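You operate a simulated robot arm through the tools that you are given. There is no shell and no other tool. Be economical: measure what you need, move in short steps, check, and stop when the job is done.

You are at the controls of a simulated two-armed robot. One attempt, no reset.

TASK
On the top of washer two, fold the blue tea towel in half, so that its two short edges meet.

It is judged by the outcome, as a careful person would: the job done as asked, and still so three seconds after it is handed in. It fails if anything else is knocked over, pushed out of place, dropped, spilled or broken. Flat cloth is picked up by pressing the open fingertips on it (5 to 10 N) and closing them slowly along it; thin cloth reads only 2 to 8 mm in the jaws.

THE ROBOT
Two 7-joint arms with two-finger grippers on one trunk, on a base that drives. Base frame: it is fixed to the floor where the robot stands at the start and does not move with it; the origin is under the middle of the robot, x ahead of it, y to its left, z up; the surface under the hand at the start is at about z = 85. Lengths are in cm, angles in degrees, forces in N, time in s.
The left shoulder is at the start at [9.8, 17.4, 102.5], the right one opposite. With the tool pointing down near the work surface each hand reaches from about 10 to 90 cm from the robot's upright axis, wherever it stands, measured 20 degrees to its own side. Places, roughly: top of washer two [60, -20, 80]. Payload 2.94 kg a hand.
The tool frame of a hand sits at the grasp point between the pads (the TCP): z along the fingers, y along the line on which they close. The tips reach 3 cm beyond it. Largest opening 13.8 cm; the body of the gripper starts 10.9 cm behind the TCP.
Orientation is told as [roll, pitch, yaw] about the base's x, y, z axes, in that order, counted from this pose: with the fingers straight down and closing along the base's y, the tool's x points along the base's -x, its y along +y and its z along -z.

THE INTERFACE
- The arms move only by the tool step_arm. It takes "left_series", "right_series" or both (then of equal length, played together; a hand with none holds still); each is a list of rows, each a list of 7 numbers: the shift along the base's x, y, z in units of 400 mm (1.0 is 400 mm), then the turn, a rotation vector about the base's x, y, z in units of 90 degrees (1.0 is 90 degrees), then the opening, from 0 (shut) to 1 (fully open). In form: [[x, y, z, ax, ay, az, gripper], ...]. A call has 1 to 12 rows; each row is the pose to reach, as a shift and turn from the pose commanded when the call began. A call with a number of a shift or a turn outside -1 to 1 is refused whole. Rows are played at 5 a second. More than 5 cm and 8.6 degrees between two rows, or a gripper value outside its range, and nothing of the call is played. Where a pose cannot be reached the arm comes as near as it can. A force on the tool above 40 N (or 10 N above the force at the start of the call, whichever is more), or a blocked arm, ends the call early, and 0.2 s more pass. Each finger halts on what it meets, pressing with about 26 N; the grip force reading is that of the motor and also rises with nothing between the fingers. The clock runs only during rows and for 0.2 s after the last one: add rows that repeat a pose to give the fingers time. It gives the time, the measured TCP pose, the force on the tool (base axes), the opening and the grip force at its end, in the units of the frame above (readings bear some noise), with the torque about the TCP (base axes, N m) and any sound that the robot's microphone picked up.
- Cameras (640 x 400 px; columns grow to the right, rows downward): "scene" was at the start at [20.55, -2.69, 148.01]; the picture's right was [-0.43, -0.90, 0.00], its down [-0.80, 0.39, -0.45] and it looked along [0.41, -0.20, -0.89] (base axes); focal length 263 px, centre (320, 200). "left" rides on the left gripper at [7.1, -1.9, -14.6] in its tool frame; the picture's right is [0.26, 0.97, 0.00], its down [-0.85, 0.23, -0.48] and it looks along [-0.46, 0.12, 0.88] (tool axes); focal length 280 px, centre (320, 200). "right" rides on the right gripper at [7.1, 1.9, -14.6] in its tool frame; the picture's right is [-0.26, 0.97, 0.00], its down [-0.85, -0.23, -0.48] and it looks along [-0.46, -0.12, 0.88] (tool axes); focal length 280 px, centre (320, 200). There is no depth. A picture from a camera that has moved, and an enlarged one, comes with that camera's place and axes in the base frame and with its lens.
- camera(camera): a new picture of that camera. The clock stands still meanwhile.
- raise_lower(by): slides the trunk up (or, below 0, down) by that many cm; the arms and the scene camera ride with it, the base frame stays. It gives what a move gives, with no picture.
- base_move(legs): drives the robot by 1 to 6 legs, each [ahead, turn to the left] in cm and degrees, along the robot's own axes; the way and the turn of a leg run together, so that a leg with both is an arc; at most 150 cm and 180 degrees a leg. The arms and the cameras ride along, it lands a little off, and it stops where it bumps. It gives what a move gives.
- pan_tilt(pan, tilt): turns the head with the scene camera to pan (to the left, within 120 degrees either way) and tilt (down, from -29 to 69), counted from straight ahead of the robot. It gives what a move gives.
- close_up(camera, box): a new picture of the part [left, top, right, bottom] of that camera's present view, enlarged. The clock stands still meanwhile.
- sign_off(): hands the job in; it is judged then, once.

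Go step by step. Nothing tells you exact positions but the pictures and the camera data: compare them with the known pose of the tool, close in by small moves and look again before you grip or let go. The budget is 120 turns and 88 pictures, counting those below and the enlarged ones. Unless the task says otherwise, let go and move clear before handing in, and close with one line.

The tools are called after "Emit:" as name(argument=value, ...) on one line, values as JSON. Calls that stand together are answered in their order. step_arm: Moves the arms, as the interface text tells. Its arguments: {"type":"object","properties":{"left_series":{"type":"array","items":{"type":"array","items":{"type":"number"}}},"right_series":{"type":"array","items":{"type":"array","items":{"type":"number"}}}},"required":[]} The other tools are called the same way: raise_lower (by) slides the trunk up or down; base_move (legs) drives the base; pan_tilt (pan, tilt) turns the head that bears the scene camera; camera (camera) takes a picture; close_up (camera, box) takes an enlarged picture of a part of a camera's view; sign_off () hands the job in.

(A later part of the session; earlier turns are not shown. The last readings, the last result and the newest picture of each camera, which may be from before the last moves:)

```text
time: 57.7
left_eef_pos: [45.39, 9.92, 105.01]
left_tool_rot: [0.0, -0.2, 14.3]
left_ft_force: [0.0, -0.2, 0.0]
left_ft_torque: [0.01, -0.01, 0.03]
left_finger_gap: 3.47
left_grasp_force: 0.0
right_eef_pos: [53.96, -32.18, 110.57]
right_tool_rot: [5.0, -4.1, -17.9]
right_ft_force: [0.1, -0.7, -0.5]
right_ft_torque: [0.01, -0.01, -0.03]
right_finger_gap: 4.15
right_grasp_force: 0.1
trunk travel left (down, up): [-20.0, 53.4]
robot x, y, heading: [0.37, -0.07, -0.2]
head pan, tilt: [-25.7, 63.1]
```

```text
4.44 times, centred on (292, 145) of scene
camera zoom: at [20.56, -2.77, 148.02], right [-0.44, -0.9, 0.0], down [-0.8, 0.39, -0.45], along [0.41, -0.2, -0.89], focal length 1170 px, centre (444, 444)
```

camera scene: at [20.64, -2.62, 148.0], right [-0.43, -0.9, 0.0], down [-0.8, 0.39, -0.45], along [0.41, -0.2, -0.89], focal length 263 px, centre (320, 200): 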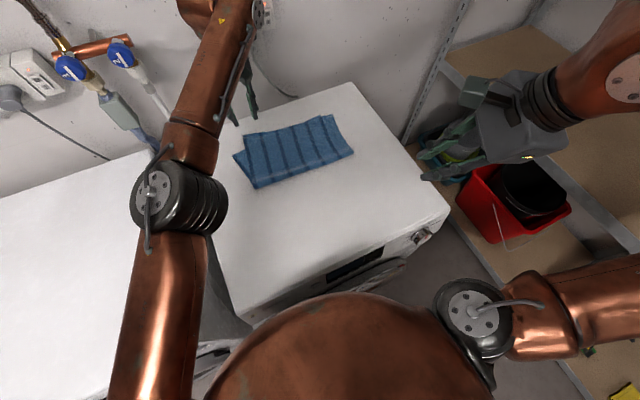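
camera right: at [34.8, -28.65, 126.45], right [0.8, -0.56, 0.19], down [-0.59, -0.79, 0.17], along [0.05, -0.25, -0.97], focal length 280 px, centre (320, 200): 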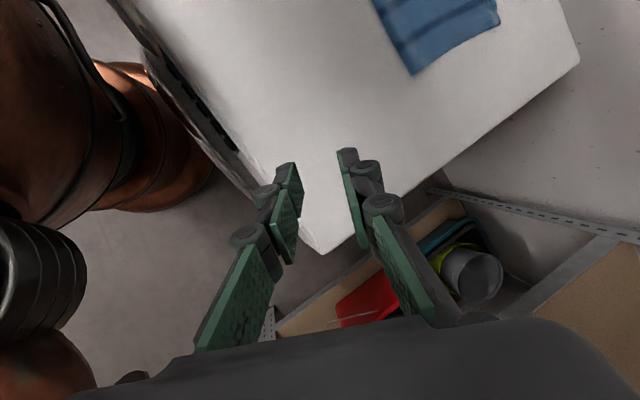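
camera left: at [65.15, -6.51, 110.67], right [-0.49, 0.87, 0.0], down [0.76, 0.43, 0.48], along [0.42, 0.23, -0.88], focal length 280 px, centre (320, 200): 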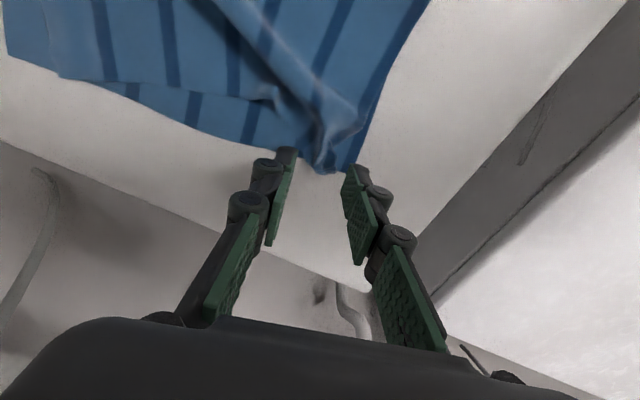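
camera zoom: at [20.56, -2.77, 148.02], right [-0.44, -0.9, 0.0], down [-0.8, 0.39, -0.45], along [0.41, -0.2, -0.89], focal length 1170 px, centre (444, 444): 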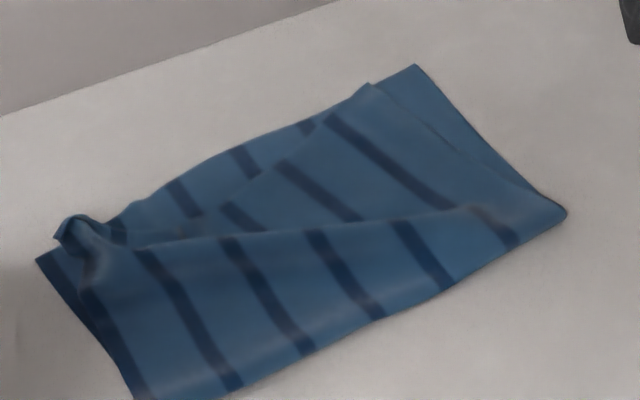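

C' is now at about (77.9, -24.8), about 4 cm short of the bottom corner B at (78.1, -28.5). The top edge needs spreading outward. I'll level the right hand and move it above C'.

Emit:
step_arm(right_series=[[0.03, 0.02, -0.02, 0, 0, 0.07, 0.25], [0.07, 0.04, -0.04, 0, 0, 0.14, 0.25], [0.11, 0.06, -0.06, 0, 0, 0.199, 0.25], [0.15, 0.08, -0.08, 0, 0, 0.199, 0.25], [0.15, 0.08, -0.08, 0, 0, 0.199, 0.25]])

Emit:
step_arm(right_series=[[0.04, 0.01, -0.02, -0.02, 0.02, 0, 0.25], [0.08, 0.02, -0.04, -0.04, 0.035, 0, 0.25], [0.12, 0.03, -0.06, -0.056, 0.046, 0, 0.25], [0.16, 0.05, -0.09, -0.056, 0.046, 0, 0.25], [0.2, 0.06, -0.12, -0.056, 0.046, 0, 0.25], [0.24, 0.07, -0.15, -0.056, 0.046, 0, 0.25], [0.28, 0.07, -0.18, -0.056, 0.046, 0, 0.25], [0.32, 0.07, -0.2, -0.056, 0.046, 0, 0.25], [0.36, 0.07, -0.22, -0.056, 0.046, 0, 0.25], [0.36, 0.07, -0.22, -0.056, 0.046, 0, 0.25]])

Emit:
camera(camera="right")

Emit:
camera(camera="scene")

```text
time: 58.9
left_eef_pos: [45.43, 9.99, 105.11]
left_tool_rot: [0.0, -0.1, 14.4]
left_ft_force: [-0.6, -1.0, 0.6]
left_ft_torque: [-0.01, -0.02, -0.01]
left_finger_gap: 3.46
left_grasp_force: 0.0
right_eef_pos: [59.9, -29.07, 107.35]
right_tool_rot: [5.1, -4.1, 0.0]
right_ft_force: [0.3, 0.3, 0.4]
right_ft_torque: [0.0, -0.01, -0.01]
right_finger_gap: 3.48
right_grasp_force: 0.1
trunk travel left (down, up): [-20.0, 53.4]
robot x, y, heading: [0.15, -0.03, -0.2]
head pan, tilt: [-25.7, 63.1]
```

```text
time: 61.1
left_eef_pos: [45.43, 10.01, 105.1]
left_tool_rot: [0.0, -0.1, 14.3]
left_ft_force: [-0.9, -0.4, -0.8]
left_ft_torque: [0.0, -0.04, -0.02]
left_finger_gap: 3.45
left_grasp_force: 0.1
right_eef_pos: [74.47, -26.21, 98.53]
right_tool_rot: [0.0, 0.1, 0.3]
right_ft_force: [0.1, -0.6, -0.8]
right_ft_torque: [0.03, -0.02, -0.05]
right_finger_gap: 3.45
right_grasp_force: 0.0
trunk travel left (down, up): [-20.0, 53.4]
robot x, y, heading: [-0.38, -0.05, -0.2]
head pan, tilt: [-25.7, 63.1]
```

```text
32 pictures are left
camera right: at [67.36, -24.53, 113.2], right [0.26, 0.97, 0.0], down [0.85, -0.23, 0.48], along [0.46, -0.12, -0.88], focal length 280 px, centre (320, 200)
```

right: 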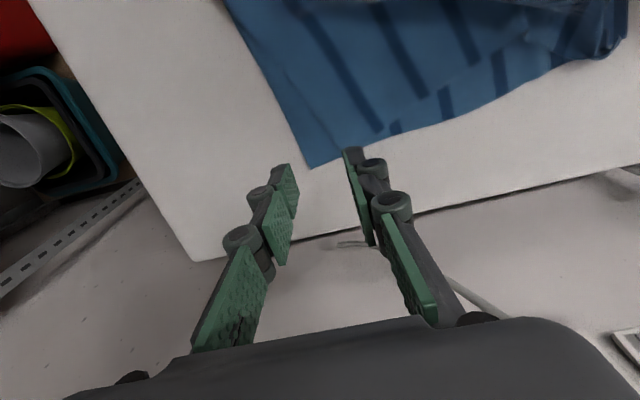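

```text
31 pictures are left
camera scene: at [20.56, -2.73, 148.02], right [-0.44, -0.9, 0.0], down [-0.8, 0.39, -0.45], along [0.41, -0.2, -0.89], focal length 263 px, centre (320, 200)
```

scene: 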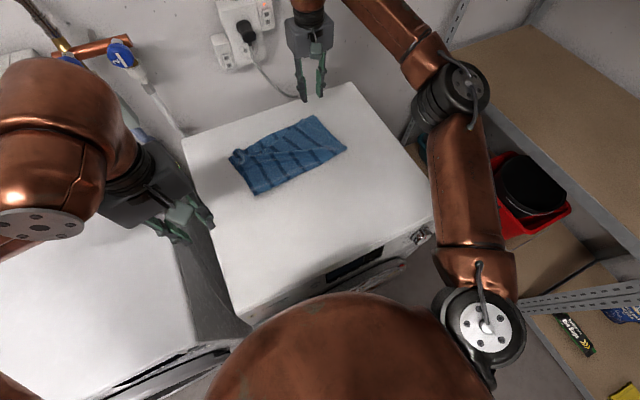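

Emit:
close_up(camera="right", box=[200, 0, 520, 200])

```text
2.00 times, centred on (360, 100) of right
camera zoom: at [67.36, -24.53, 113.2], right [0.26, 0.97, 0.0], down [0.85, -0.23, 0.48], along [0.46, -0.12, -0.88], focal length 561 px, centre (240, 400)
```

zoom: 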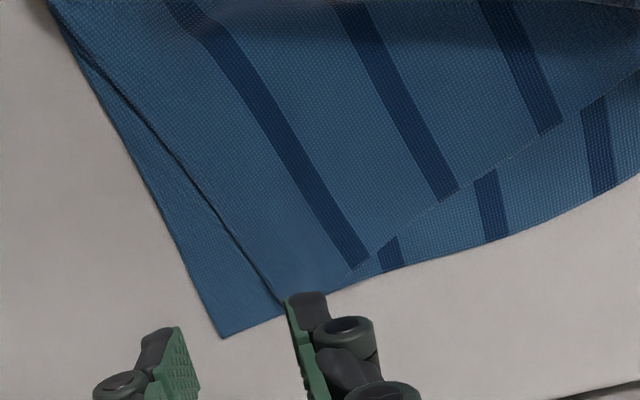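

I can see C' at about (77.3, -24.4) lying on the bottom layer. I'll lower the right hand just inside it and pinch lightly so that only the top layer comes.

Emit:
step_arm(right_series=[[0.005, 0.04, -0.06, 0, 0, 0, 0.22], [0.005, 0.085, -0.12, 0, 0, 0, 0.22], [0.005, 0.085, -0.18, 0, 0, 0, 0.22], [0.005, 0.085, -0.235, 0, 0, 0, 0.22], [0.005, 0.085, -0.245, 0, 0, 0, 0.22], [0.005, 0.085, -0.245, 0, 0, 0, 0.22]])

Emit:
camera(camera="right")

```text
time: 62.5
left_eef_pos: [45.48, 10.03, 105.12]
left_tool_rot: [0.0, -0.1, 14.3]
left_ft_force: [0.1, -0.7, -0.6]
left_ft_torque: [-0.02, -0.02, 0.01]
left_finger_gap: 3.46
left_grasp_force: 0.0
right_eef_pos: [74.63, -22.73, 88.64]
right_tool_rot: [0.1, 0.1, 0.2]
right_ft_force: [0.1, -0.2, -0.4]
right_ft_torque: [0.0, 0.03, -0.01]
right_finger_gap: 3.04
right_grasp_force: 0.2
trunk travel left (down, up): [-20.0, 53.4]
robot x, y, heading: [0.34, 0.05, -0.4]
head pan, tilt: [-25.7, 63.1]
```

```text
29 pictures are left
camera right: at [67.57, -21.05, 103.26], right [0.26, 0.97, 0.0], down [0.85, -0.23, 0.48], along [0.46, -0.12, -0.88], focal length 280 px, centre (320, 200)
```

right: 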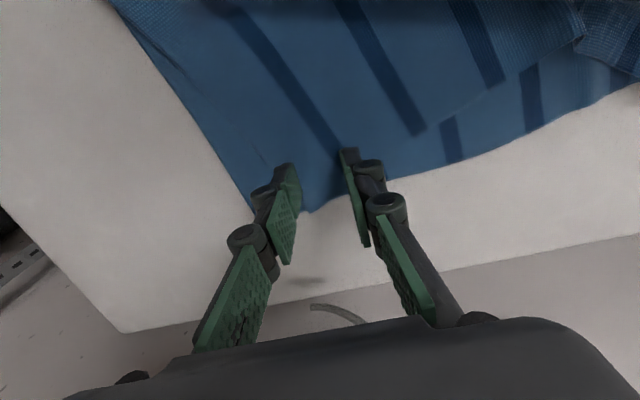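

Emit:
step_arm(right_series=[[0, 0, -0.005, 0, 0, 0, 0.22], [0, 0, -0.009, 0, 0, 0, 0.22], [0, 0, -0.009, 0, 0, 0, 0.22]])

```text
time: 63.3
left_eef_pos: [45.38, 9.93, 105.02]
left_tool_rot: [-0.1, -0.1, 14.3]
left_ft_force: [-1.2, -0.1, 0.0]
left_ft_torque: [-0.03, -0.01, -0.01]
left_finger_gap: 3.42
left_grasp_force: 0.0
right_eef_pos: [74.51, -22.87, 88.16]
right_tool_rot: [-0.1, 0.1, 0.2]
right_ft_force: [-0.6, -0.5, 0.6]
right_ft_torque: [-0.01, -0.01, -0.01]
right_finger_gap: 3.04
right_grasp_force: 0.0
trunk travel left (down, up): [-20.0, 53.4]
robot x, y, heading: [0.22, -0.59, 0.1]
head pan, tilt: [-25.7, 63.1]
```

Emit:
step_arm(right_series=[[0, 0, -0.003, 0, 0, 0, 0.22], [0, 0, -0.003, 0, 0, 0, 0.22]])

```text
time: 63.9
left_eef_pos: [45.4, 9.91, 105.06]
left_tool_rot: [0.0, -0.1, 14.3]
left_ft_force: [0.7, -0.3, 0.1]
left_ft_torque: [0.03, 0.0, 0.0]
left_finger_gap: 3.45
left_grasp_force: 0.0
right_eef_pos: [74.5, -22.7, 88.24]
right_tool_rot: [-0.1, 0.1, 0.2]
right_ft_force: [1.7, 0.0, 2.0]
right_ft_torque: [-0.02, -0.03, -0.01]
right_finger_gap: 3.03
right_grasp_force: 0.1
trunk travel left (down, up): [-20.0, 53.4]
robot x, y, heading: [0.1, 0.39, 0.1]
head pan, tilt: [-25.7, 63.1]
```

Emit:
step_arm(right_series=[[0, 0, -0.002, 0, 0, 0, 0.22], [0, 0, -0.002, 0, 0, 0, 0.19], [0, 0, -0.002, 0, 0, 0, 0.16], [0, 0, -0.002, 0, 0, 0, 0.13], [0, 0, -0.002, 0, 0, 0, 0.1], [0, 0, -0.002, 0, 0, 0, 0.07], [0, 0, -0.002, 0, 0, 0, 0.04], [0, 0, -0.002, 0, 0, 0, 0.0], [0, 0, -0.002, 0, 0, 0, 0]])

Emit:
step_arm(right_series=[[0, 0, 0.02, 0, 0, 0, 0], [0, 0, 0.05, 0, 0, 0, 0], [0, 0, 0.08, 0, 0, 0, 0], [0, 0, 0.08, 0, 0, 0, 0]])

Emit:
close_up(camera="right", box=[160, 50, 480, 250])

```text
time: 65.9
left_eef_pos: [45.45, 10.01, 105.14]
left_tool_rot: [0.0, -0.1, 14.3]
left_ft_force: [1.0, 0.2, 0.2]
left_ft_torque: [-0.01, -0.01, -0.03]
left_finger_gap: 3.46
left_grasp_force: 0.0
right_eef_pos: [74.45, -22.79, 88.08]
right_tool_rot: [0.1, 0.1, 0.2]
right_ft_force: [-0.3, 0.4, 0.5]
right_ft_torque: [0.0, 0.01, 0.02]
right_finger_gap: 0.38
right_grasp_force: 25.9
trunk travel left (down, up): [-20.0, 53.4]
robot x, y, heading: [-0.26, 0.06, 0.0]
head pan, tilt: [-25.7, 63.1]
```

```text
time: 66.9
left_eef_pos: [45.48, 9.98, 104.96]
left_tool_rot: [-0.1, -0.1, 14.3]
left_ft_force: [-0.4, 0.3, -0.2]
left_ft_torque: [0.02, -0.01, 0.05]
left_finger_gap: 3.46
left_grasp_force: 0.0
right_eef_pos: [74.51, -22.71, 91.42]
right_tool_rot: [0.0, 0.2, 0.3]
right_ft_force: [0.5, -0.9, 0.0]
right_ft_torque: [0.0, 0.04, 0.02]
right_finger_gap: 0.41
right_grasp_force: 26.4
trunk travel left (down, up): [-20.0, 53.4]
robot x, y, heading: [0.06, -0.3, -0.3]
head pan, tilt: [-25.7, 63.1]
```

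```text
2.00 times, centred on (320, 150) of right
camera zoom: at [67.47, -21.05, 105.99], right [0.26, 0.97, 0.0], down [0.85, -0.23, 0.47], along [0.46, -0.12, -0.88], focal length 561 px, centre (320, 300)
```

zoom: 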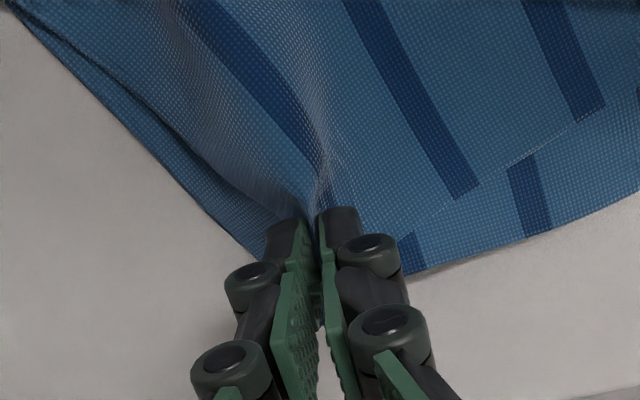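

Only the top layer lifted. I'll move it outward to B with a small turn, lower it and open slowly.

Emit:
step_arm(right_series=[[0.005, -0.02, 0.02, 0, 0, -0.04, 0], [0.015, -0.05, 0.03, 0, 0, -0.08, 0], [0.025, -0.08, 0.02, 0, 0, -0.13, 0], [0.035, -0.105, -0.01, 0, 0, -0.13, 0], [0.035, -0.105, -0.05, 0, 0, -0.13, 0], [0.035, -0.105, -0.078, 0, 0, -0.13, 0], [0.035, -0.105, -0.078, 0, 0, -0.13, 0]])

Emit:
camera(camera="right")

Emit:
close_up(camera="scene", box=[180, 80, 404, 220])

```text
time: 68.5
left_eef_pos: [45.43, 9.82, 105.03]
left_tool_rot: [-0.1, -0.1, 14.3]
left_ft_force: [0.4, 0.4, -0.1]
left_ft_torque: [0.0, -0.02, 0.0]
left_finger_gap: 3.46
left_grasp_force: 0.1
right_eef_pos: [75.72, -27.01, 88.15]
right_tool_rot: [0.1, 0.0, -11.6]
right_ft_force: [-0.9, 0.4, 0.5]
right_ft_torque: [-0.01, 0.0, 0.0]
right_finger_gap: 0.36
right_grasp_force: 25.6
trunk travel left (down, up): [-20.0, 53.4]
robot x, y, heading: [-0.2, 0.33, -0.0]
head pan, tilt: [-25.7, 63.1]
```

```text
27 pictures are left
camera right: at [69.28, -23.9, 102.86], right [0.45, 0.89, 0.0], down [0.79, -0.4, 0.48], along [0.42, -0.21, -0.88], focal length 280 px, centre (320, 200)
```

right: 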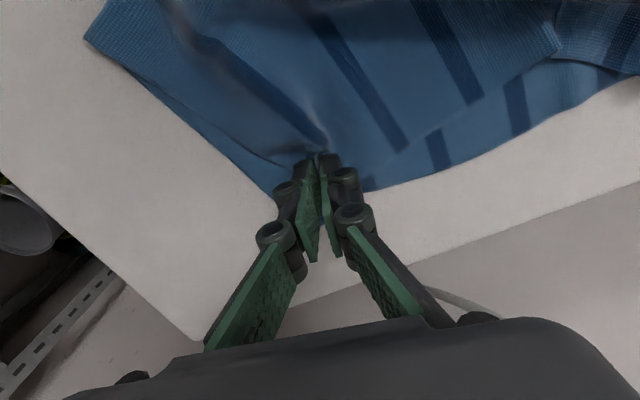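

```text
2.86 times, centred on (292, 150) of scene
camera zoom: at [20.57, -2.71, 148.02], right [-0.44, -0.9, 0.0], down [-0.8, 0.39, -0.45], along [0.41, -0.2, -0.89], focal length 752 px, centre (400, 343)
```

zoom: 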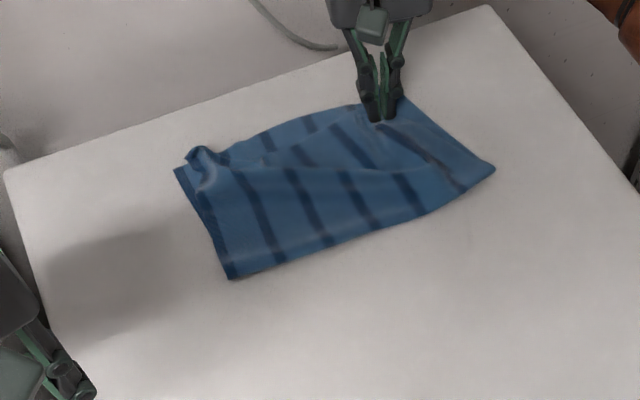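

The whole towel slid along with that pull, so A is now near (78.8, -4.4). It is still on the washer. Working this far out is awkward, so I'll release here, then pull the folded towel toward the robot by its fold edge. That puts both hands within safe range for straightening it.

Emit:
step_arm(right_series=[[0, 0, 0, 0, 0, 0, 0.05], [0, 0, 0, 0, 0, 0, 0.1], [0, 0, 0, 0, 0, 0, 0.15], [0, 0, 0, 0, 0, 0, 0.2], [0, 0, 0.03, 0, 0, 0, 0.25], [-0.04, -0.02, 0.1, 0, 0, 0.04, 0.25], [-0.1, -0.05, 0.18, 0, 0, 0.08, 0.25], [-0.18, -0.08, 0.23, 0, 0, 0.13, 0.25], [-0.24, -0.1, 0.23, 0, 0, 0.13, 0.25], [-0.25, -0.1, 0.23, 0, 0, 0.13, 0.25], [-0.25, -0.1, 0.23, 0, 0, 0.13, 0.25]], left_series=[[0, 0, 0, 0, 0, -0.04, 0.25], [0, 0, 0, 0, 0, -0.08, 0.25], [0, 0, 0, 0, 0, -0.12, 0.25], [0, 0, 0, 0, 0, -0.159, 0.25], [0.04, -0.04, 0, 0, 0, -0.159, 0.25], [0.08, -0.1, 0, 0, 0, -0.159, 0.25], [0.13, -0.16, -0.02, 0, 0, -0.159, 0.25], [0.18, -0.22, -0.04, 0, 0, -0.159, 0.25], [0.22, -0.28, -0.07, 0, 0, -0.159, 0.25], [0.26, -0.34, -0.1, 0, 0, -0.159, 0.25], [0.3, -0.38, -0.13, 0, 0, -0.159, 0.25]])

Emit:
camera(camera="scene")

Emit:
camera(camera="left")

```text
time: 70.9
left_eef_pos: [57.54, -5.51, 99.69]
left_tool_rot: [0.0, 0.0, 0.0]
left_ft_force: [0.1, -0.4, -0.5]
left_ft_torque: [0.01, -0.01, -0.01]
left_finger_gap: 3.43
left_grasp_force: 0.0
right_eef_pos: [65.8, -31.14, 97.35]
right_tool_rot: [0.1, 0.1, 0.1]
right_ft_force: [0.7, -0.5, 1.1]
right_ft_torque: [-0.01, 0.02, 0.0]
right_finger_gap: 3.46
right_grasp_force: 0.0
trunk travel left (down, up): [-20.0, 53.4]
robot x, y, heading: [0.09, 0.19, -0.2]
head pan, tilt: [-25.7, 63.1]
```

```text
25 pictures are left
camera scene: at [20.69, -2.87, 147.99], right [-0.44, -0.9, 0.0], down [-0.8, 0.39, -0.45], along [0.41, -0.2, -0.89], focal length 263 px, centre (320, 200)
```

scene: 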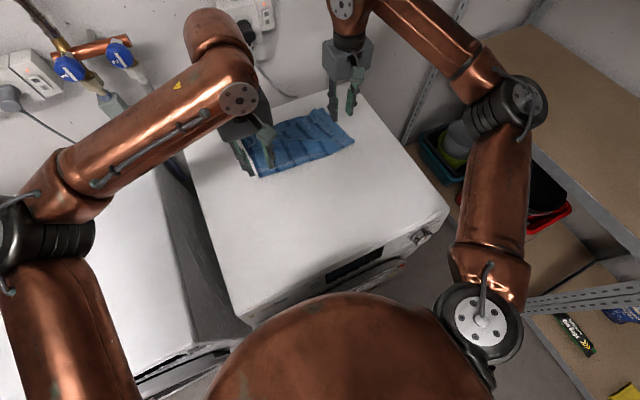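

```text
24 pictures are left
camera left: at [50.28, -7.34, 114.28], right [-0.26, 0.96, 0.0], down [0.85, 0.23, 0.48], along [0.46, 0.13, -0.88], focal length 280 px, centre (320, 200)
```

left: 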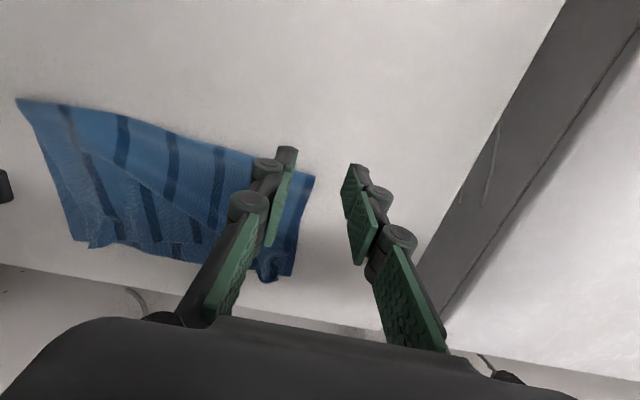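

The outline is nearly a rectangle, x 62.5–78.7 and y -35 to -4. I'll lower both hands onto the fold edge near its two corners.

Emit:
step_arm(left_series=[[0.05, -0.02, -0.03, 0, 0, 0, 0.25], [0.1, -0.04, -0.07, 0, 0, 0, 0.25], [0.14, -0.06, -0.12, 0, 0, 0, 0.25], [0.165, -0.065, -0.18, 0, 0, 0, 0.25], [0.165, -0.065, -0.24, 0, 0, 0, 0.25], [0.165, -0.065, -0.275, 0, 0, 0, 0.25], [0.165, -0.065, -0.275, 0, 0, 0, 0.25]], right_series=[[-0.01, 0, -0.03, 0, 0, 0, 0.25], [-0.02, 0, -0.06, 0, 0, 0, 0.25], [-0.03, 0, -0.1, 0, 0, 0, 0.25], [-0.04, 0, -0.15, 0, 0, 0, 0.25], [-0.045, 0, -0.19, 0, 0, 0, 0.25], [-0.045, 0, -0.215, 0, 0, 0, 0.25], [-0.045, 0, -0.215, 0, 0, 0, 0.25]])

Emit:
camera(camera="left")

Emit:
camera(camera="right")

```text
time: 72.5
left_eef_pos: [63.87, -7.77, 88.66]
left_tool_rot: [0.1, -0.1, 0.0]
left_ft_force: [0.4, 0.5, -0.4]
left_ft_torque: [0.0, -0.02, -0.01]
left_finger_gap: 3.46
left_grasp_force: 0.1
right_eef_pos: [64.1, -31.05, 88.67]
right_tool_rot: [0.0, -0.1, 0.2]
right_ft_force: [-0.3, 0.2, -0.8]
right_ft_torque: [0.0, -0.01, 0.0]
right_finger_gap: 3.45
right_grasp_force: 0.1
trunk travel left (down, up): [-20.0, 53.4]
robot x, y, heading: [0.28, 0.02, -0.0]
head pan, tilt: [-25.7, 63.1]
```

```text
23 pictures are left
camera left: at [56.8, -9.62, 103.21], right [-0.26, 0.97, 0.0], down [0.85, 0.23, 0.48], along [0.46, 0.12, -0.88], focal length 280 px, centre (320, 200)
```

left: 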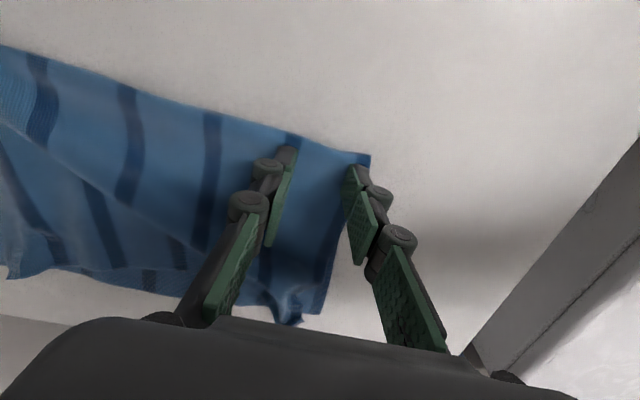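

```text
22 pictures are left
camera right: at [57.1, -29.28, 103.37], right [0.26, 0.97, 0.0], down [0.85, -0.23, 0.48], along [0.46, -0.12, -0.88], focal length 280 px, centre (320, 200)
```

right: 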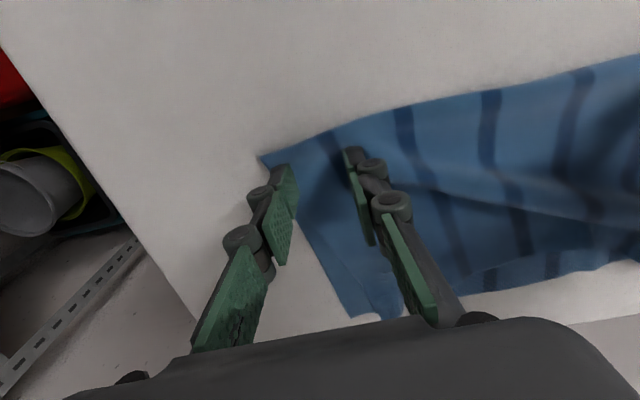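

Both are on the fold near the corners. Press and close.

Emit:
step_arm(left_series=[[0.008, 0, -0.007, 0, 0, 0, 0.25], [0.008, 0, -0.013, 0, 0, 0, 0.25], [0.008, 0, -0.013, 0, 0, 0, 0.22], [0.008, 0, -0.013, 0, 0, 0, 0.19], [0.008, 0, -0.013, 0, 0, 0, 0.16], [0.008, 0, -0.013, 0, 0, 0, 0.13], [0.008, 0, -0.013, 0, 0, 0, 0.1], [0.008, 0, -0.013, 0, 0, 0, 0.07], [0.008, 0, -0.013, 0, 0, 0, 0.04], [0.008, 0, -0.013, 0, 0, 0, 0.0], [0.008, 0, -0.013, 0, 0, 0, 0.0]], right_series=[[0, 0, -0.007, 0, 0, 0, 0.25], [0, 0, -0.013, 0, 0, 0, 0.25], [0, 0, -0.013, 0, 0, 0, 0.22], [0, 0, -0.013, 0, 0, 0, 0.19], [0, 0, -0.013, 0, 0, 0, 0.16], [0, 0, -0.013, 0, 0, 0, 0.13], [0, 0, -0.013, 0, 0, 0, 0.1], [0, 0, -0.013, 0, 0, 0, 0.07], [0, 0, -0.013, 0, 0, 0, 0.04], [0, 0, -0.013, 0, 0, 0, 0.0], [0, 0, -0.013, 0, 0, 0, 0.0]])

```text
time: 74.9
left_eef_pos: [64.39, -7.83, 88.22]
left_tool_rot: [0.0, -0.1, -0.1]
left_ft_force: [0.2, -0.4, -1.8]
left_ft_torque: [0.0, -0.01, -0.01]
left_finger_gap: 0.25
left_grasp_force: 22.3
right_eef_pos: [64.13, -31.08, 88.24]
right_tool_rot: [-0.1, 0.1, 0.2]
right_ft_force: [-1.4, 0.9, -0.6]
right_ft_torque: [0.0, 0.01, 0.02]
right_finger_gap: 0.0
right_grasp_force: 25.7
trunk travel left (down, up): [-20.0, 53.4]
robot x, y, heading: [-0.06, 0.04, 0.2]
head pan, tilt: [-25.7, 63.1]
```

Left gripped, but the right missed (gap 0). I'll reopen the right, press a bit deeper and close again.

Emit:
step_arm(right_series=[[0, 0, 0.01, 0, 0, 0, 0.1], [0, 0, 0.01, 0, 0, 0, 0.25], [0, 0, 0.0, 0, 0, 0, 0.25], [0, 0, -0.005, 0, 0, 0, 0.25], [0, 0, -0.005, 0, 0, 0, 0.25]])

```text
time: 76.1
left_eef_pos: [64.28, -7.82, 88.25]
left_tool_rot: [0.1, -0.2, -0.1]
left_ft_force: [-0.2, -0.1, -0.3]
left_ft_torque: [0.0, 0.01, -0.01]
left_finger_gap: 0.57
left_grasp_force: 29.3
right_eef_pos: [64.17, -30.99, 88.26]
right_tool_rot: [0.1, 0.1, 0.2]
right_ft_force: [0.5, 0.5, 4.6]
right_ft_torque: [-0.1, 0.02, 0.01]
right_finger_gap: 3.47
right_grasp_force: 0.1
trunk travel left (down, up): [-20.0, 53.4]
robot x, y, heading: [0.08, 0.06, 0.0]
head pan, tilt: [-25.7, 63.1]
```

Emit:
step_arm(right_series=[[0, 0, -0.003, 0, 0, 0, 0.25], [0, 0, -0.003, 0, 0, 0, 0.22], [0, 0, -0.003, 0, 0, 0, 0.19], [0, 0, -0.003, 0, 0, 0, 0.16], [0, 0, -0.003, 0, 0, 0, 0.13], [0, 0, -0.003, 0, 0, 0, 0.1], [0, 0, -0.003, 0, 0, 0, 0.07], [0, 0, -0.003, 0, 0, 0, 0.04], [0, 0, -0.003, 0, 0, 0, 0.0], [0, 0, -0.003, 0, 0, 0, 0.0]])

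```text
time: 78.3
left_eef_pos: [64.23, -7.88, 88.29]
left_tool_rot: [-0.1, -0.1, 0.0]
left_ft_force: [-0.6, -8.1, 2.9]
left_ft_torque: [-0.12, 0.04, -0.07]
left_finger_gap: 0.31
left_grasp_force: 29.6
right_eef_pos: [64.06, -31.05, 88.16]
right_tool_rot: [-0.1, -0.1, 0.1]
right_ft_force: [-0.2, 7.0, 9.1]
right_ft_torque: [0.24, 0.05, -0.07]
right_finger_gap: 0.38
right_grasp_force: 26.2
trunk travel left (down, up): [-20.0, 53.4]
robot x, y, heading: [0.08, -0.15, -0.4]
head pan, tilt: [-25.7, 63.1]
```

Both hold the fold now. I'll drag the towel slowly 20 cm toward the robot.

Emit:
step_arm(left_series=[[-0.02, -0.005, 0.015, 0, 0, 0, 0], [-0.06, -0.005, 0.02, 0, 0, 0, 0], [-0.1, -0.005, 0.02, 0, 0, 0, 0], [-0.15, -0.005, 0.02, 0, 0, 0, 0], [-0.2, -0.005, 0.02, 0, 0, 0, 0], [-0.25, -0.005, 0.02, 0, 0, 0, 0], [-0.3, -0.005, 0.02, 0, 0, 0, 0], [-0.35, -0.005, 0.02, 0, 0, 0, 0], [-0.4, -0.005, 0.02, 0, 0, 0, 0], [-0.45, -0.005, 0.02, 0, 0, 0, 0], [-0.5, -0.005, 0.015, 0, 0, 0, 0], [-0.5, -0.005, 0.005, 0, 0, 0, 0]], right_series=[[-0.02, 0.005, 0.015, 0, 0, 0, 0], [-0.06, 0.005, 0.02, 0, 0, 0, 0], [-0.1, 0.005, 0.02, 0, 0, 0, 0], [-0.15, 0.005, 0.02, 0, 0, 0, 0], [-0.2, 0.005, 0.02, 0, 0, 0, 0], [-0.25, 0.005, 0.02, 0, 0, 0, 0], [-0.3, 0.005, 0.02, 0, 0, 0, 0], [-0.35, 0.005, 0.02, 0, 0, 0, 0], [-0.4, 0.005, 0.02, 0, 0, 0, 0], [-0.45, 0.005, 0.02, 0, 0, 0, 0], [-0.5, 0.005, 0.015, 0, 0, 0, 0], [-0.5, 0.005, 0.005, 0, 0, 0, 0]])

Emit:
camera(camera="scene")

```text
time: 80.9
left_eef_pos: [44.29, -8.03, 88.63]
left_tool_rot: [0.0, -0.1, 0.0]
left_ft_force: [0.0, -4.3, 2.6]
left_ft_torque: [0.2, -0.04, 0.01]
left_finger_gap: 0.33
left_grasp_force: 31.6
right_eef_pos: [43.89, -30.85, 88.22]
right_tool_rot: [0.0, 0.0, 0.2]
right_ft_force: [1.0, 2.0, 2.7]
right_ft_torque: [0.08, 0.0, 0.03]
right_finger_gap: 0.38
right_grasp_force: 22.7
trunk travel left (down, up): [-20.0, 53.4]
robot x, y, heading: [-0.02, 0.1, -0.1]
head pan, tilt: [-25.7, 63.1]
```

```text
21 pictures are left
camera scene: at [20.56, -2.75, 148.02], right [-0.44, -0.9, 0.0], down [-0.8, 0.39, -0.45], along [0.41, -0.2, -0.89], focal length 263 px, centre (320, 200)
```

scene: 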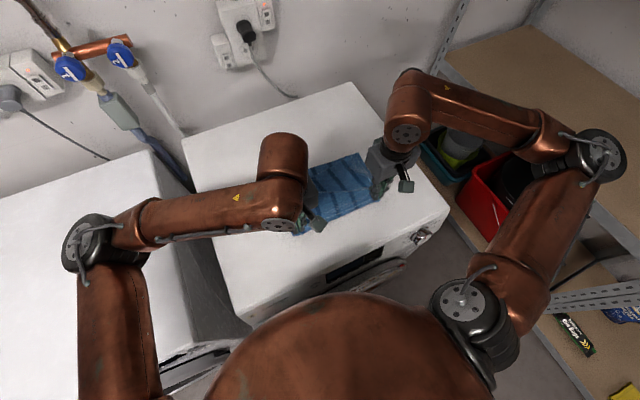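

The towel slid over nicely. Now I'll open slowly, lift, and look at it.

Emit:
step_arm(left_series=[[0, 0, -0.008, 0, 0, 0, 0.05], [0, 0, -0.008, 0, 0, 0, 0.1], [0, 0, -0.008, 0, 0, 0, 0.15], [0, 0, -0.008, 0, 0, 0, 0.2], [0, 0, -0.008, 0, 0, 0, 0.25], [0, 0, 0.03, 0, 0, 0, 0.25], [0, 0.05, 0.12, 0, 0, 0, 0.25], [0, 0.1, 0.22, 0, 0, 0, 0.25], [0, 0.16, 0.3, 0, 0, 0, 0.25], [0, 0.22, 0.35, 0, 0, 0, 0.25], [0, 0.28, 0.35, 0, 0, 0, 0.25], [0, 0.3, 0.35, 0, 0, 0, 0.25]], right_series=[[0, 0, 0, 0, 0, 0, 0.05], [0, 0, 0, 0, 0, 0, 0.1], [0, 0, 0, 0, 0, 0, 0.15], [0, 0, 0, 0, 0, 0, 0.2], [0, 0, 0, 0, 0, 0, 0.25], [0, 0, 0.03, 0, 0, 0, 0.25], [0, 0, 0.12, 0, 0, 0, 0.25], [0, 0, 0.22, 0, 0, 0, 0.25], [0, 0, 0.3, 0, 0, 0, 0.25], [0, 0, 0.35, 0, 0, 0, 0.25], [0, 0, 0.35, 0, 0, 0, 0.25], [0, 0, 0.35, 0, 0, 0, 0.25]])

Emit:
close_up(camera="scene", box=[240, 120, 416, 230])

Emit:
camera(camera="right")

```text
time: 83.5
left_eef_pos: [44.33, 4.02, 102.57]
left_tool_rot: [0.0, -0.1, -0.1]
left_ft_force: [-0.2, -0.3, 0.4]
left_ft_torque: [0.02, -0.01, 0.04]
left_finger_gap: 3.44
left_grasp_force: 0.1
right_eef_pos: [44.11, -30.92, 102.26]
right_tool_rot: [-0.1, 0.0, 0.2]
right_ft_force: [-0.3, 0.0, -0.3]
right_ft_torque: [-0.01, 0.01, 0.0]
right_finger_gap: 3.45
right_grasp_force: 0.1
trunk travel left (down, up): [-20.0, 53.4]
robot x, y, heading: [-0.07, -0.05, -0.1]
head pan, tilt: [-25.7, 63.1]
```

```text
3.64 times, centred on (328, 175) of scene
camera zoom: at [20.56, -2.75, 148.01], right [-0.44, -0.9, 0.0], down [-0.8, 0.39, -0.45], along [0.41, -0.2, -0.89], focal length 957 px, centre (291, 291)
```

zoom: 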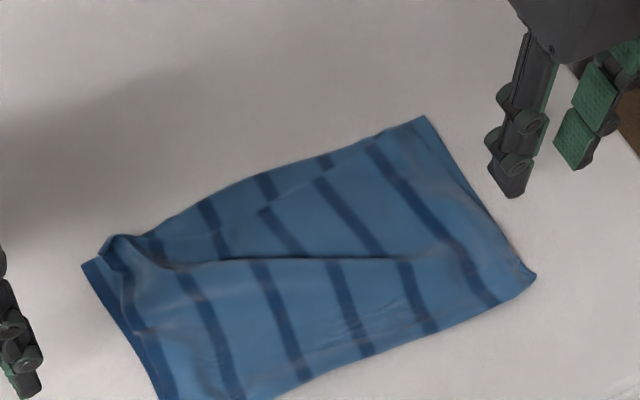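

```text
19 pictures are left
camera right: at [37.02, -29.18, 116.78], right [0.26, 0.97, 0.0], down [0.85, -0.23, 0.48], along [0.46, -0.12, -0.88], focal length 280 px, centre (320, 200)
```

right: 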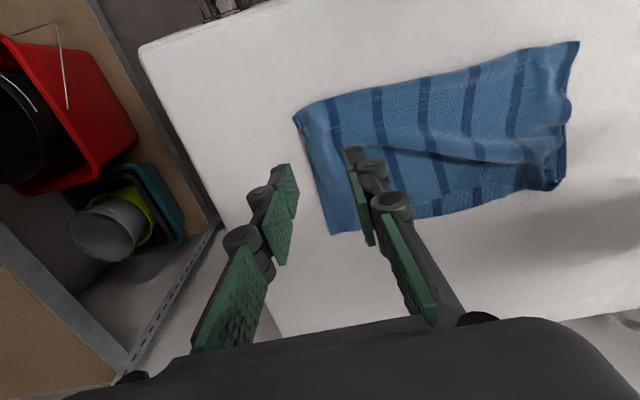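

Now it's in easy reach at x 43–59. The right corners nearly coincide. The left top corner D' is bunched into a pouch near A (58.5, -3.8), and that causes the wrinkle. I'll move the left hand over it and look closely.

Emit:
step_arm(left_series=[[0.07, -0.04, -0.02, 0, 0, 0, 0.25], [0.14, -0.08, -0.04, 0, 0, 0, 0.25], [0.21, -0.12, -0.06, 0, 0, 0, 0.25], [0.28, -0.16, -0.08, 0, 0, 0, 0.25], [0.3, -0.2, -0.12, 0, 0, 0, 0.25], [0.3, -0.23, -0.15, 0, 0, 0, 0.25], [0.3, -0.23, -0.15, 0, 0, 0, 0.25]])

Emit:
close_up(camera="left", box=[160, 50, 480, 250])

```text
time: 85.1
left_eef_pos: [56.36, -5.16, 96.42]
left_tool_rot: [0.1, -0.1, 0.0]
left_ft_force: [-0.4, -0.3, 0.2]
left_ft_torque: [-0.02, 0.01, 0.02]
left_finger_gap: 3.45
left_grasp_force: 0.0
right_eef_pos: [44.05, -30.93, 102.16]
right_tool_rot: [-0.1, 0.0, 0.2]
right_ft_force: [0.4, 0.5, 0.0]
right_ft_torque: [-0.02, 0.03, 0.0]
right_finger_gap: 3.46
right_grasp_force: 0.1
trunk travel left (down, up): [-20.0, 53.4]
robot x, y, heading: [-0.54, -0.04, -0.2]
head pan, tilt: [-25.7, 63.1]
```

```text
2.00 times, centred on (320, 150) of left
camera zoom: at [49.11, -7.03, 111.03], right [-0.26, 0.96, 0.0], down [0.85, 0.23, 0.48], along [0.46, 0.12, -0.88], focal length 561 px, centre (320, 300)
```

zoom: 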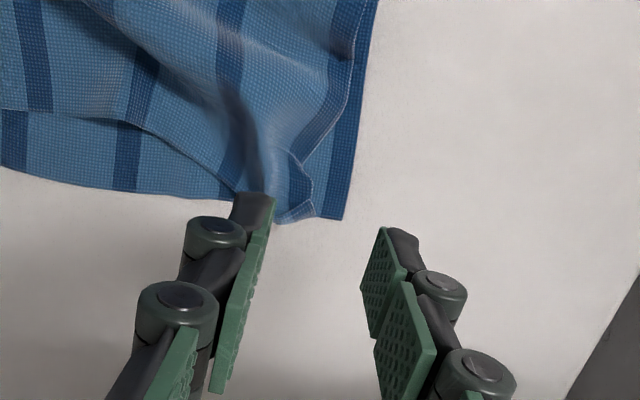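

I see D' curled at about (59, -6.3), about 3 cm short of A, with a ridge at y≈-7.6. I'll straddle the ridge with nearly closed fingers, press lightly, and open them outward to spread it.

Emit:
step_arm(left_series=[[0.011, -0.03, -0.04, 0, 0, 0, 0.13], [0.011, -0.061, -0.08, 0, 0, 0, 0.13], [0.011, -0.061, -0.13, 0, 0, 0, 0.13], [0.011, -0.061, -0.175, 0, 0, 0, 0.13], [0.011, -0.061, -0.197, 0, 0, 0, 0.13], [0.011, -0.061, -0.202, 0, 0, 0, 0.13], [0.011, -0.061, -0.202, 0, 0, 0, 0.13]])

```text
time: 86.7
left_eef_pos: [56.81, -7.81, 88.52]
left_tool_rot: [0.0, -0.1, 0.0]
left_ft_force: [0.0, 0.6, 0.1]
left_ft_torque: [-0.02, 0.0, 0.02]
left_finger_gap: 1.77
left_grasp_force: 0.0
right_eef_pos: [44.04, -30.91, 102.15]
right_tool_rot: [0.0, 0.0, 0.1]
right_ft_force: [0.7, -0.1, 0.8]
right_ft_torque: [-0.02, 0.02, 0.01]
right_finger_gap: 3.43
right_grasp_force: 0.0
trunk travel left (down, up): [-20.0, 53.4]
robot x, y, heading: [0.1, -0.01, 0.0]
head pan, tilt: [-25.7, 63.1]
```

Emit:
step_arm(left_series=[[0, 0, -0.006, 0, 0, 0, 0.13], [0, 0, -0.01, 0, 0, 0, 0.13], [0, 0, -0.01, 0, 0, 0, 0.13]])

Emit:
close_up(camera="left", box=[200, 50, 440, 200])

```text
time: 87.5
left_eef_pos: [56.74, -7.64, 88.18]
left_tool_rot: [0.0, -0.1, 0.1]
left_ft_force: [0.8, 1.8, 7.8]
left_ft_torque: [0.14, -0.03, 0.0]
left_finger_gap: 1.79
left_grasp_force: 0.0
right_eef_pos: [44.0, -30.87, 102.2]
right_tool_rot: [-0.1, 0.0, 0.1]
right_ft_force: [-0.6, -0.1, 0.3]
right_ft_torque: [0.01, 0.01, -0.02]
right_finger_gap: 3.43
right_grasp_force: 0.0
trunk travel left (down, up): [-20.0, 53.4]
robot x, y, heading: [-0.01, -0.16, -0.0]
head pan, tilt: [-25.7, 63.1]
```

```text
2.67 times, centred on (320, 125) of left
camera zoom: at [49.56, -9.57, 102.64], right [-0.26, 0.96, 0.0], down [0.85, 0.23, 0.48], along [0.46, 0.12, -0.88], focal length 748 px, centre (320, 400)
```

zoom: 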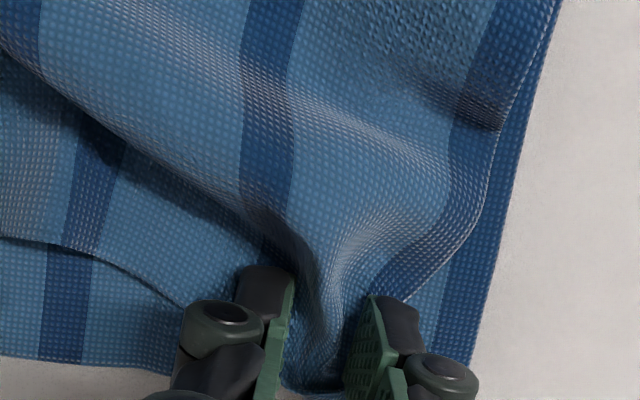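

The ridge is exactly between the fingers. Spreading toward +y now.

Emit:
step_arm(left_series=[[0, 0.005, 0, 0, 0, 0, 0.16], [0, 0.01, 0, 0, 0, 0, 0.19], [0, 0.015, 0, 0, 0, 0, 0.22], [0, 0.02, 0, 0, 0, 0, 0.25], [0, 0.026, 0, 0, 0, 0, 0.28], [0, 0.031, 0, 0, 0, 0, 0.31], [0, 0.036, 0, 0, 0, 0, 0.34], [0, 0.036, 0, 0, 0, 0, 0.34], [0, 0.036, 0.03, 0, 0, 0, 0.34], [0, 0.036, 0.13, 0, 0, 0, 0.34], [0, 0.036, 0.2, 0, 0, 0, 0.34]])

Emit:
close_up(camera="left", box=[80, 0, 480, 250])

```text
time: 89.9
left_eef_pos: [56.75, -6.35, 95.91]
left_tool_rot: [0.0, -0.1, 0.0]
left_ft_force: [-0.6, -0.5, -0.3]
left_ft_torque: [0.01, -0.01, -0.02]
left_finger_gap: 4.74
left_grasp_force: 0.1
right_eef_pos: [44.08, -31.01, 102.09]
right_tool_rot: [0.0, -0.1, 0.2]
right_ft_force: [0.0, 0.1, 0.0]
right_ft_torque: [0.02, 0.01, 0.01]
right_finger_gap: 3.42
right_grasp_force: 0.1
trunk travel left (down, up): [-20.0, 53.4]
robot x, y, heading: [0.24, -0.51, -0.1]
head pan, tilt: [-25.7, 63.1]
```

```text
1.60 times, centred on (280, 125) of left
camera zoom: at [49.57, -8.2, 110.51], right [-0.26, 0.97, 0.0], down [0.85, 0.23, 0.48], along [0.46, 0.13, -0.88], focal length 449 px, centre (384, 320)
```

zoom: 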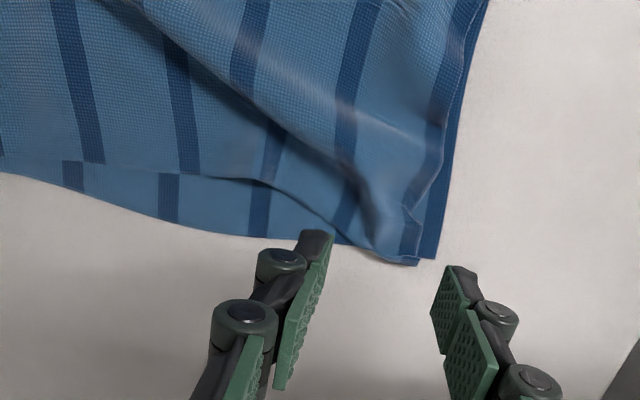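

D' is now within about 1 cm of A. A diagonal ridge remains, leaving the middle of the top edge about 3 cm short. I'll turn the left hand to close along x and spread that ridge toward +x at y≈-16.5.

Emit:
step_arm(left_series=[[-0.02, -0.02, 0.05, 0, 0, -0.09, 0.3], [-0.03, -0.05, 0.06, 0, 0, -0.18, 0.25], [-0.04, -0.08, 0.06, 0, 0, -0.27, 0.2], [-0.05, -0.1, 0.06, 0, 0, -0.36, 0.18], [-0.06, -0.13, 0.06, 0, 0, -0.45, 0.17], [-0.07, -0.15, 0.06, 0, 0, -0.54, 0.16], [-0.08, -0.17, 0.06, 0, 0, -0.63, 0.16], [-0.09, -0.19, 0.05, 0, 0, -0.72, 0.16], [-0.1, -0.21, 0.03, 0, 0, -0.81, 0.16], [-0.115, -0.235, 0.0, 0, 0, -0.9, 0.16], [-0.124, -0.254, -0.05, 0, 0, -0.99, 0.16], [-0.124, -0.254, -0.1, 0, 0, -0.99, 0.16]])

Emit:
camera(camera="left")

```text
time: 92.5
left_eef_pos: [51.87, -16.35, 91.96]
left_tool_rot: [0.0, -0.2, -89.2]
left_ft_force: [-1.1, -0.1, 0.1]
left_ft_torque: [0.0, 0.02, -0.02]
left_finger_gap: 2.21
left_grasp_force: 0.0
right_eef_pos: [44.07, -30.92, 102.09]
right_tool_rot: [0.0, 0.2, 0.3]
right_ft_force: [-0.1, -0.3, 0.8]
right_ft_torque: [-0.03, 0.0, 0.0]
right_finger_gap: 3.44
right_grasp_force: 0.2
trunk travel left (down, up): [-20.0, 53.4]
robot x, y, heading: [0.01, 0.25, 0.0]
head pan, tilt: [-25.7, 63.1]
```

```text
15 pictures are left
camera left: at [49.81, -9.23, 106.46], right [0.96, 0.28, 0.0], down [0.24, -0.84, 0.48], along [0.13, -0.46, -0.88], focal length 280 px, centre (320, 200)
```

left: 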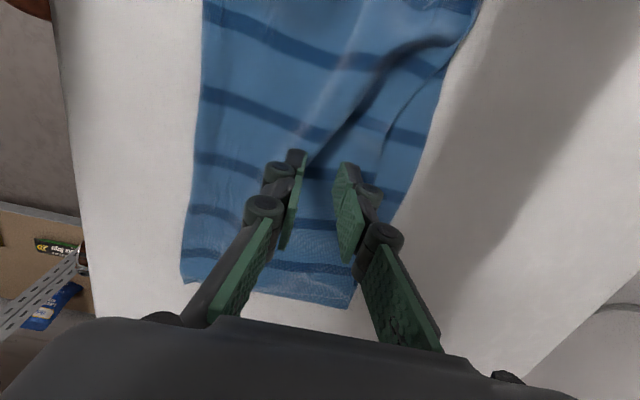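

The ridge runs between the fingers. Lower and press.

Emit:
step_arm(left_series=[[0, 0, -0.04, 0, 0, 0, 0.16], [0, 0, -0.075, 0, 0, 0, 0.16], [0, 0, -0.09, 0, 0, 0, 0.16], [0, 0, -0.094, 0, 0, 0, 0.16], [0, 0, -0.094, 0, 0, 0, 0.16]])

```text
time: 93.7
left_eef_pos: [51.68, -16.36, 88.2]
left_tool_rot: [0.0, -0.1, -89.0]
left_ft_force: [-0.9, 0.1, 2.2]
left_ft_torque: [0.03, 0.05, -0.02]
left_finger_gap: 2.19
left_grasp_force: 0.1
right_eef_pos: [44.01, -30.95, 102.03]
right_tool_rot: [-0.1, -0.1, 0.3]
right_ft_force: [-0.6, -0.3, -0.7]
right_ft_torque: [-0.02, 0.03, 0.01]
right_finger_gap: 3.44
right_grasp_force: 0.1
trunk travel left (down, up): [-20.0, 53.4]
robot x, y, heading: [0.35, -0.16, 0.2]
head pan, tilt: [-25.7, 63.1]
```

Emit:
step_arm(left_series=[[0, 0, -0.003, 0, 0, 0, 0.16], [0.006, 0, -0.003, 0, 0, 0, 0.195], [0.012, 0, -0.003, 0, 0, 0, 0.23], [0.018, 0, -0.003, 0, 0, 0, 0.265], [0.024, 0, -0.003, 0, 0, 0, 0.3], [0.03, 0, -0.003, 0, 0, 0, 0.335], [0.036, 0, -0.003, 0, 0, 0, 0.37], [0.04, 0, -0.003, 0, 0, 0, 0.39], [0.04, 0, -0.003, 0, 0, 0, 0.39], [0.04, 0, 0.03, 0, 0, 0, 0.39], [0.04, 0, 0.13, 0, 0, 0, 0.39], [0.04, 0, 0.2, 0, 0, 0, 0.39]])

Emit:
camera(camera="left")

```text
time: 96.3
left_eef_pos: [53.26, -16.35, 96.33]
left_tool_rot: [0.0, 0.0, -89.0]
left_ft_force: [-0.3, 0.0, -0.1]
left_ft_torque: [0.02, 0.0, 0.04]
left_finger_gap: 5.38
left_grasp_force: 0.0
right_eef_pos: [44.1, -30.93, 102.04]
right_tool_rot: [-0.1, -0.1, 0.2]
right_ft_force: [-0.1, -1.1, 0.5]
right_ft_torque: [-0.02, -0.02, -0.03]
right_finger_gap: 3.45
right_grasp_force: 0.1
trunk travel left (down, up): [-20.0, 53.4]
robot x, y, heading: [0.28, 0.04, -0.1]
head pan, tilt: [-25.7, 63.1]
```

```text
14 pictures are left
camera left: at [51.28, -9.27, 110.8], right [0.96, 0.28, 0.0], down [0.24, -0.84, 0.48], along [0.13, -0.46, -0.88], focal length 280 px, centre (320, 200)
```

left: 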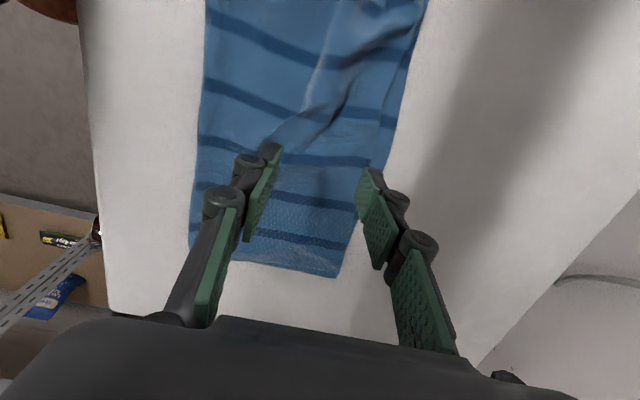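

That helped. I'll pull the left hand away and inspect from the scene camera.

Emit:
step_arm(left_series=[[0, 0.1, 0.03, 0, 0, 0, 0.3], [0, 0.2, 0.06, 0, 0, 0, 0.2], [0, 0.3, 0.1, 0, 0, 0, 0.16], [0, 0.4, 0.1, 0, 0, 0, 0.16], [0, 0.5, 0.1, 0, 0, 0, 0.16], [0, 0.5, 0.1, 0, 0, 0, 0.16]])

Emit:
close_up(camera="scene", box=[252, 135, 396, 225])

```text
time: 97.7
left_eef_pos: [53.26, 3.33, 100.42]
left_tool_rot: [-0.1, -0.2, -89.1]
left_ft_force: [-0.1, -0.3, 0.2]
left_ft_torque: [0.03, 0.03, -0.02]
left_finger_gap: 2.22
left_grasp_force: 0.1
right_eef_pos: [44.1, -30.92, 102.14]
right_tool_rot: [0.1, 0.2, 0.2]
right_ft_force: [0.6, 0.2, 0.0]
right_ft_torque: [0.0, 0.01, 0.0]
right_finger_gap: 3.44
right_grasp_force: 0.1
trunk travel left (down, up): [-20.0, 53.4]
robot x, y, heading: [0.38, -0.06, 0.1]
head pan, tilt: [-25.7, 63.1]
```

```text
4.44 times, centred on (324, 180) of scene
camera zoom: at [20.63, -2.87, 148.0], right [-0.44, -0.9, 0.0], down [-0.8, 0.39, -0.45], along [0.41, -0.2, -0.89], focal length 1170 px, centre (302, 289)
```

zoom: 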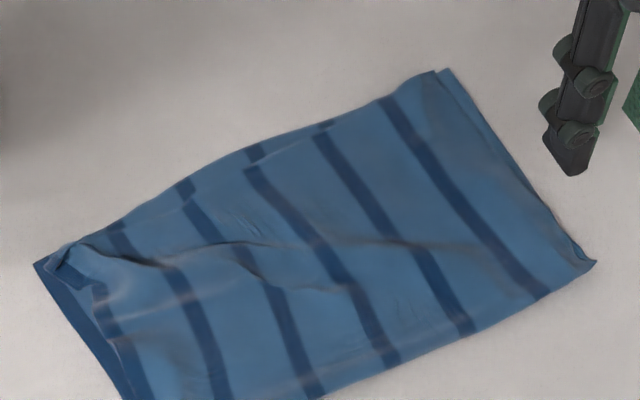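

The short edges now meet within about a centimetre along their length, and only light creases remain. I'll pull both arms clear and do a last check.

Emit:
step_arm(left_series=[[-0.04, 0.06, 0.05, 0, 0, 0, 0.16], [-0.1, 0.12, 0.1, 0, 0, 0, 0.16], [-0.16, 0.18, 0.12, 0, 0, 0, 0.16], [-0.2, 0.22, 0.12, 0, 0, 0, 0.16], [-0.2, 0.22, 0.12, 0, 0, 0, 0.16]], right_series=[[-0.02, 0, 0.05, 0, 0, 0, 0.25], [-0.05, 0, 0.1, 0, 0, 0, 0.25], [-0.08, 0, 0.12, 0, 0, 0, 0.25], [-0.1, 0, 0.12, 0, 0, 0, 0.25], [-0.1, 0, 0.12, 0, 0, 0, 0.25]])

Emit:
camera(camera="scene")

Emit:
close_up(camera="scene", box=[245, 150, 325, 200])

```text
time: 98.9
left_eef_pos: [45.42, 12.21, 104.99]
left_tool_rot: [-0.1, -0.2, -89.1]
left_ft_force: [0.7, 0.4, -0.1]
left_ft_torque: [0.0, 0.02, 0.02]
left_finger_gap: 2.22
left_grasp_force: 0.0
right_eef_pos: [39.89, -30.86, 106.92]
right_tool_rot: [-0.1, 0.1, 0.3]
right_ft_force: [0.3, 0.7, 0.5]
right_ft_torque: [-0.03, 0.0, -0.02]
right_finger_gap: 3.45
right_grasp_force: 0.0
trunk travel left (down, up): [-20.0, 53.4]
robot x, y, heading: [0.28, 0.27, -0.2]
head pan, tilt: [-25.7, 63.1]
```

```text
12 pictures are left
camera scene: at [20.6, -2.75, 148.0], right [-0.44, -0.9, 0.0], down [-0.8, 0.39, -0.45], along [0.41, -0.2, -0.89], focal length 263 px, centre (320, 200)
```

scene: 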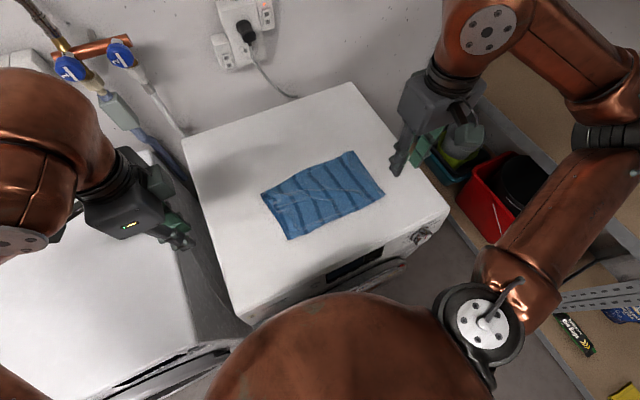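

```text
8.00 times, centred on (285, 175) of scene
camera zoom: at [20.6, -2.75, 148.0], right [-0.44, -0.9, 0.0], down [-0.8, 0.39, -0.45], along [0.41, -0.2, -0.89], focal length 2106 px, centre (600, 400)
```

zoom: 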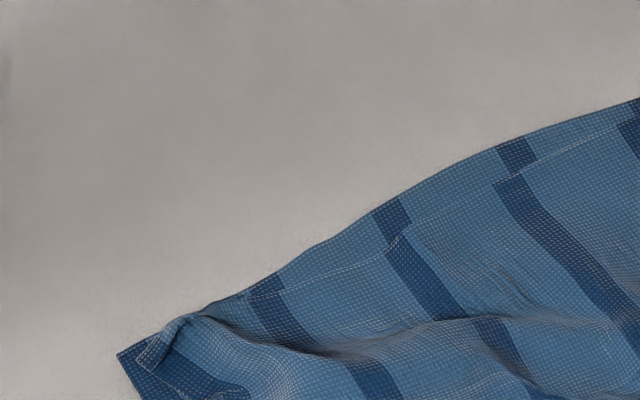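

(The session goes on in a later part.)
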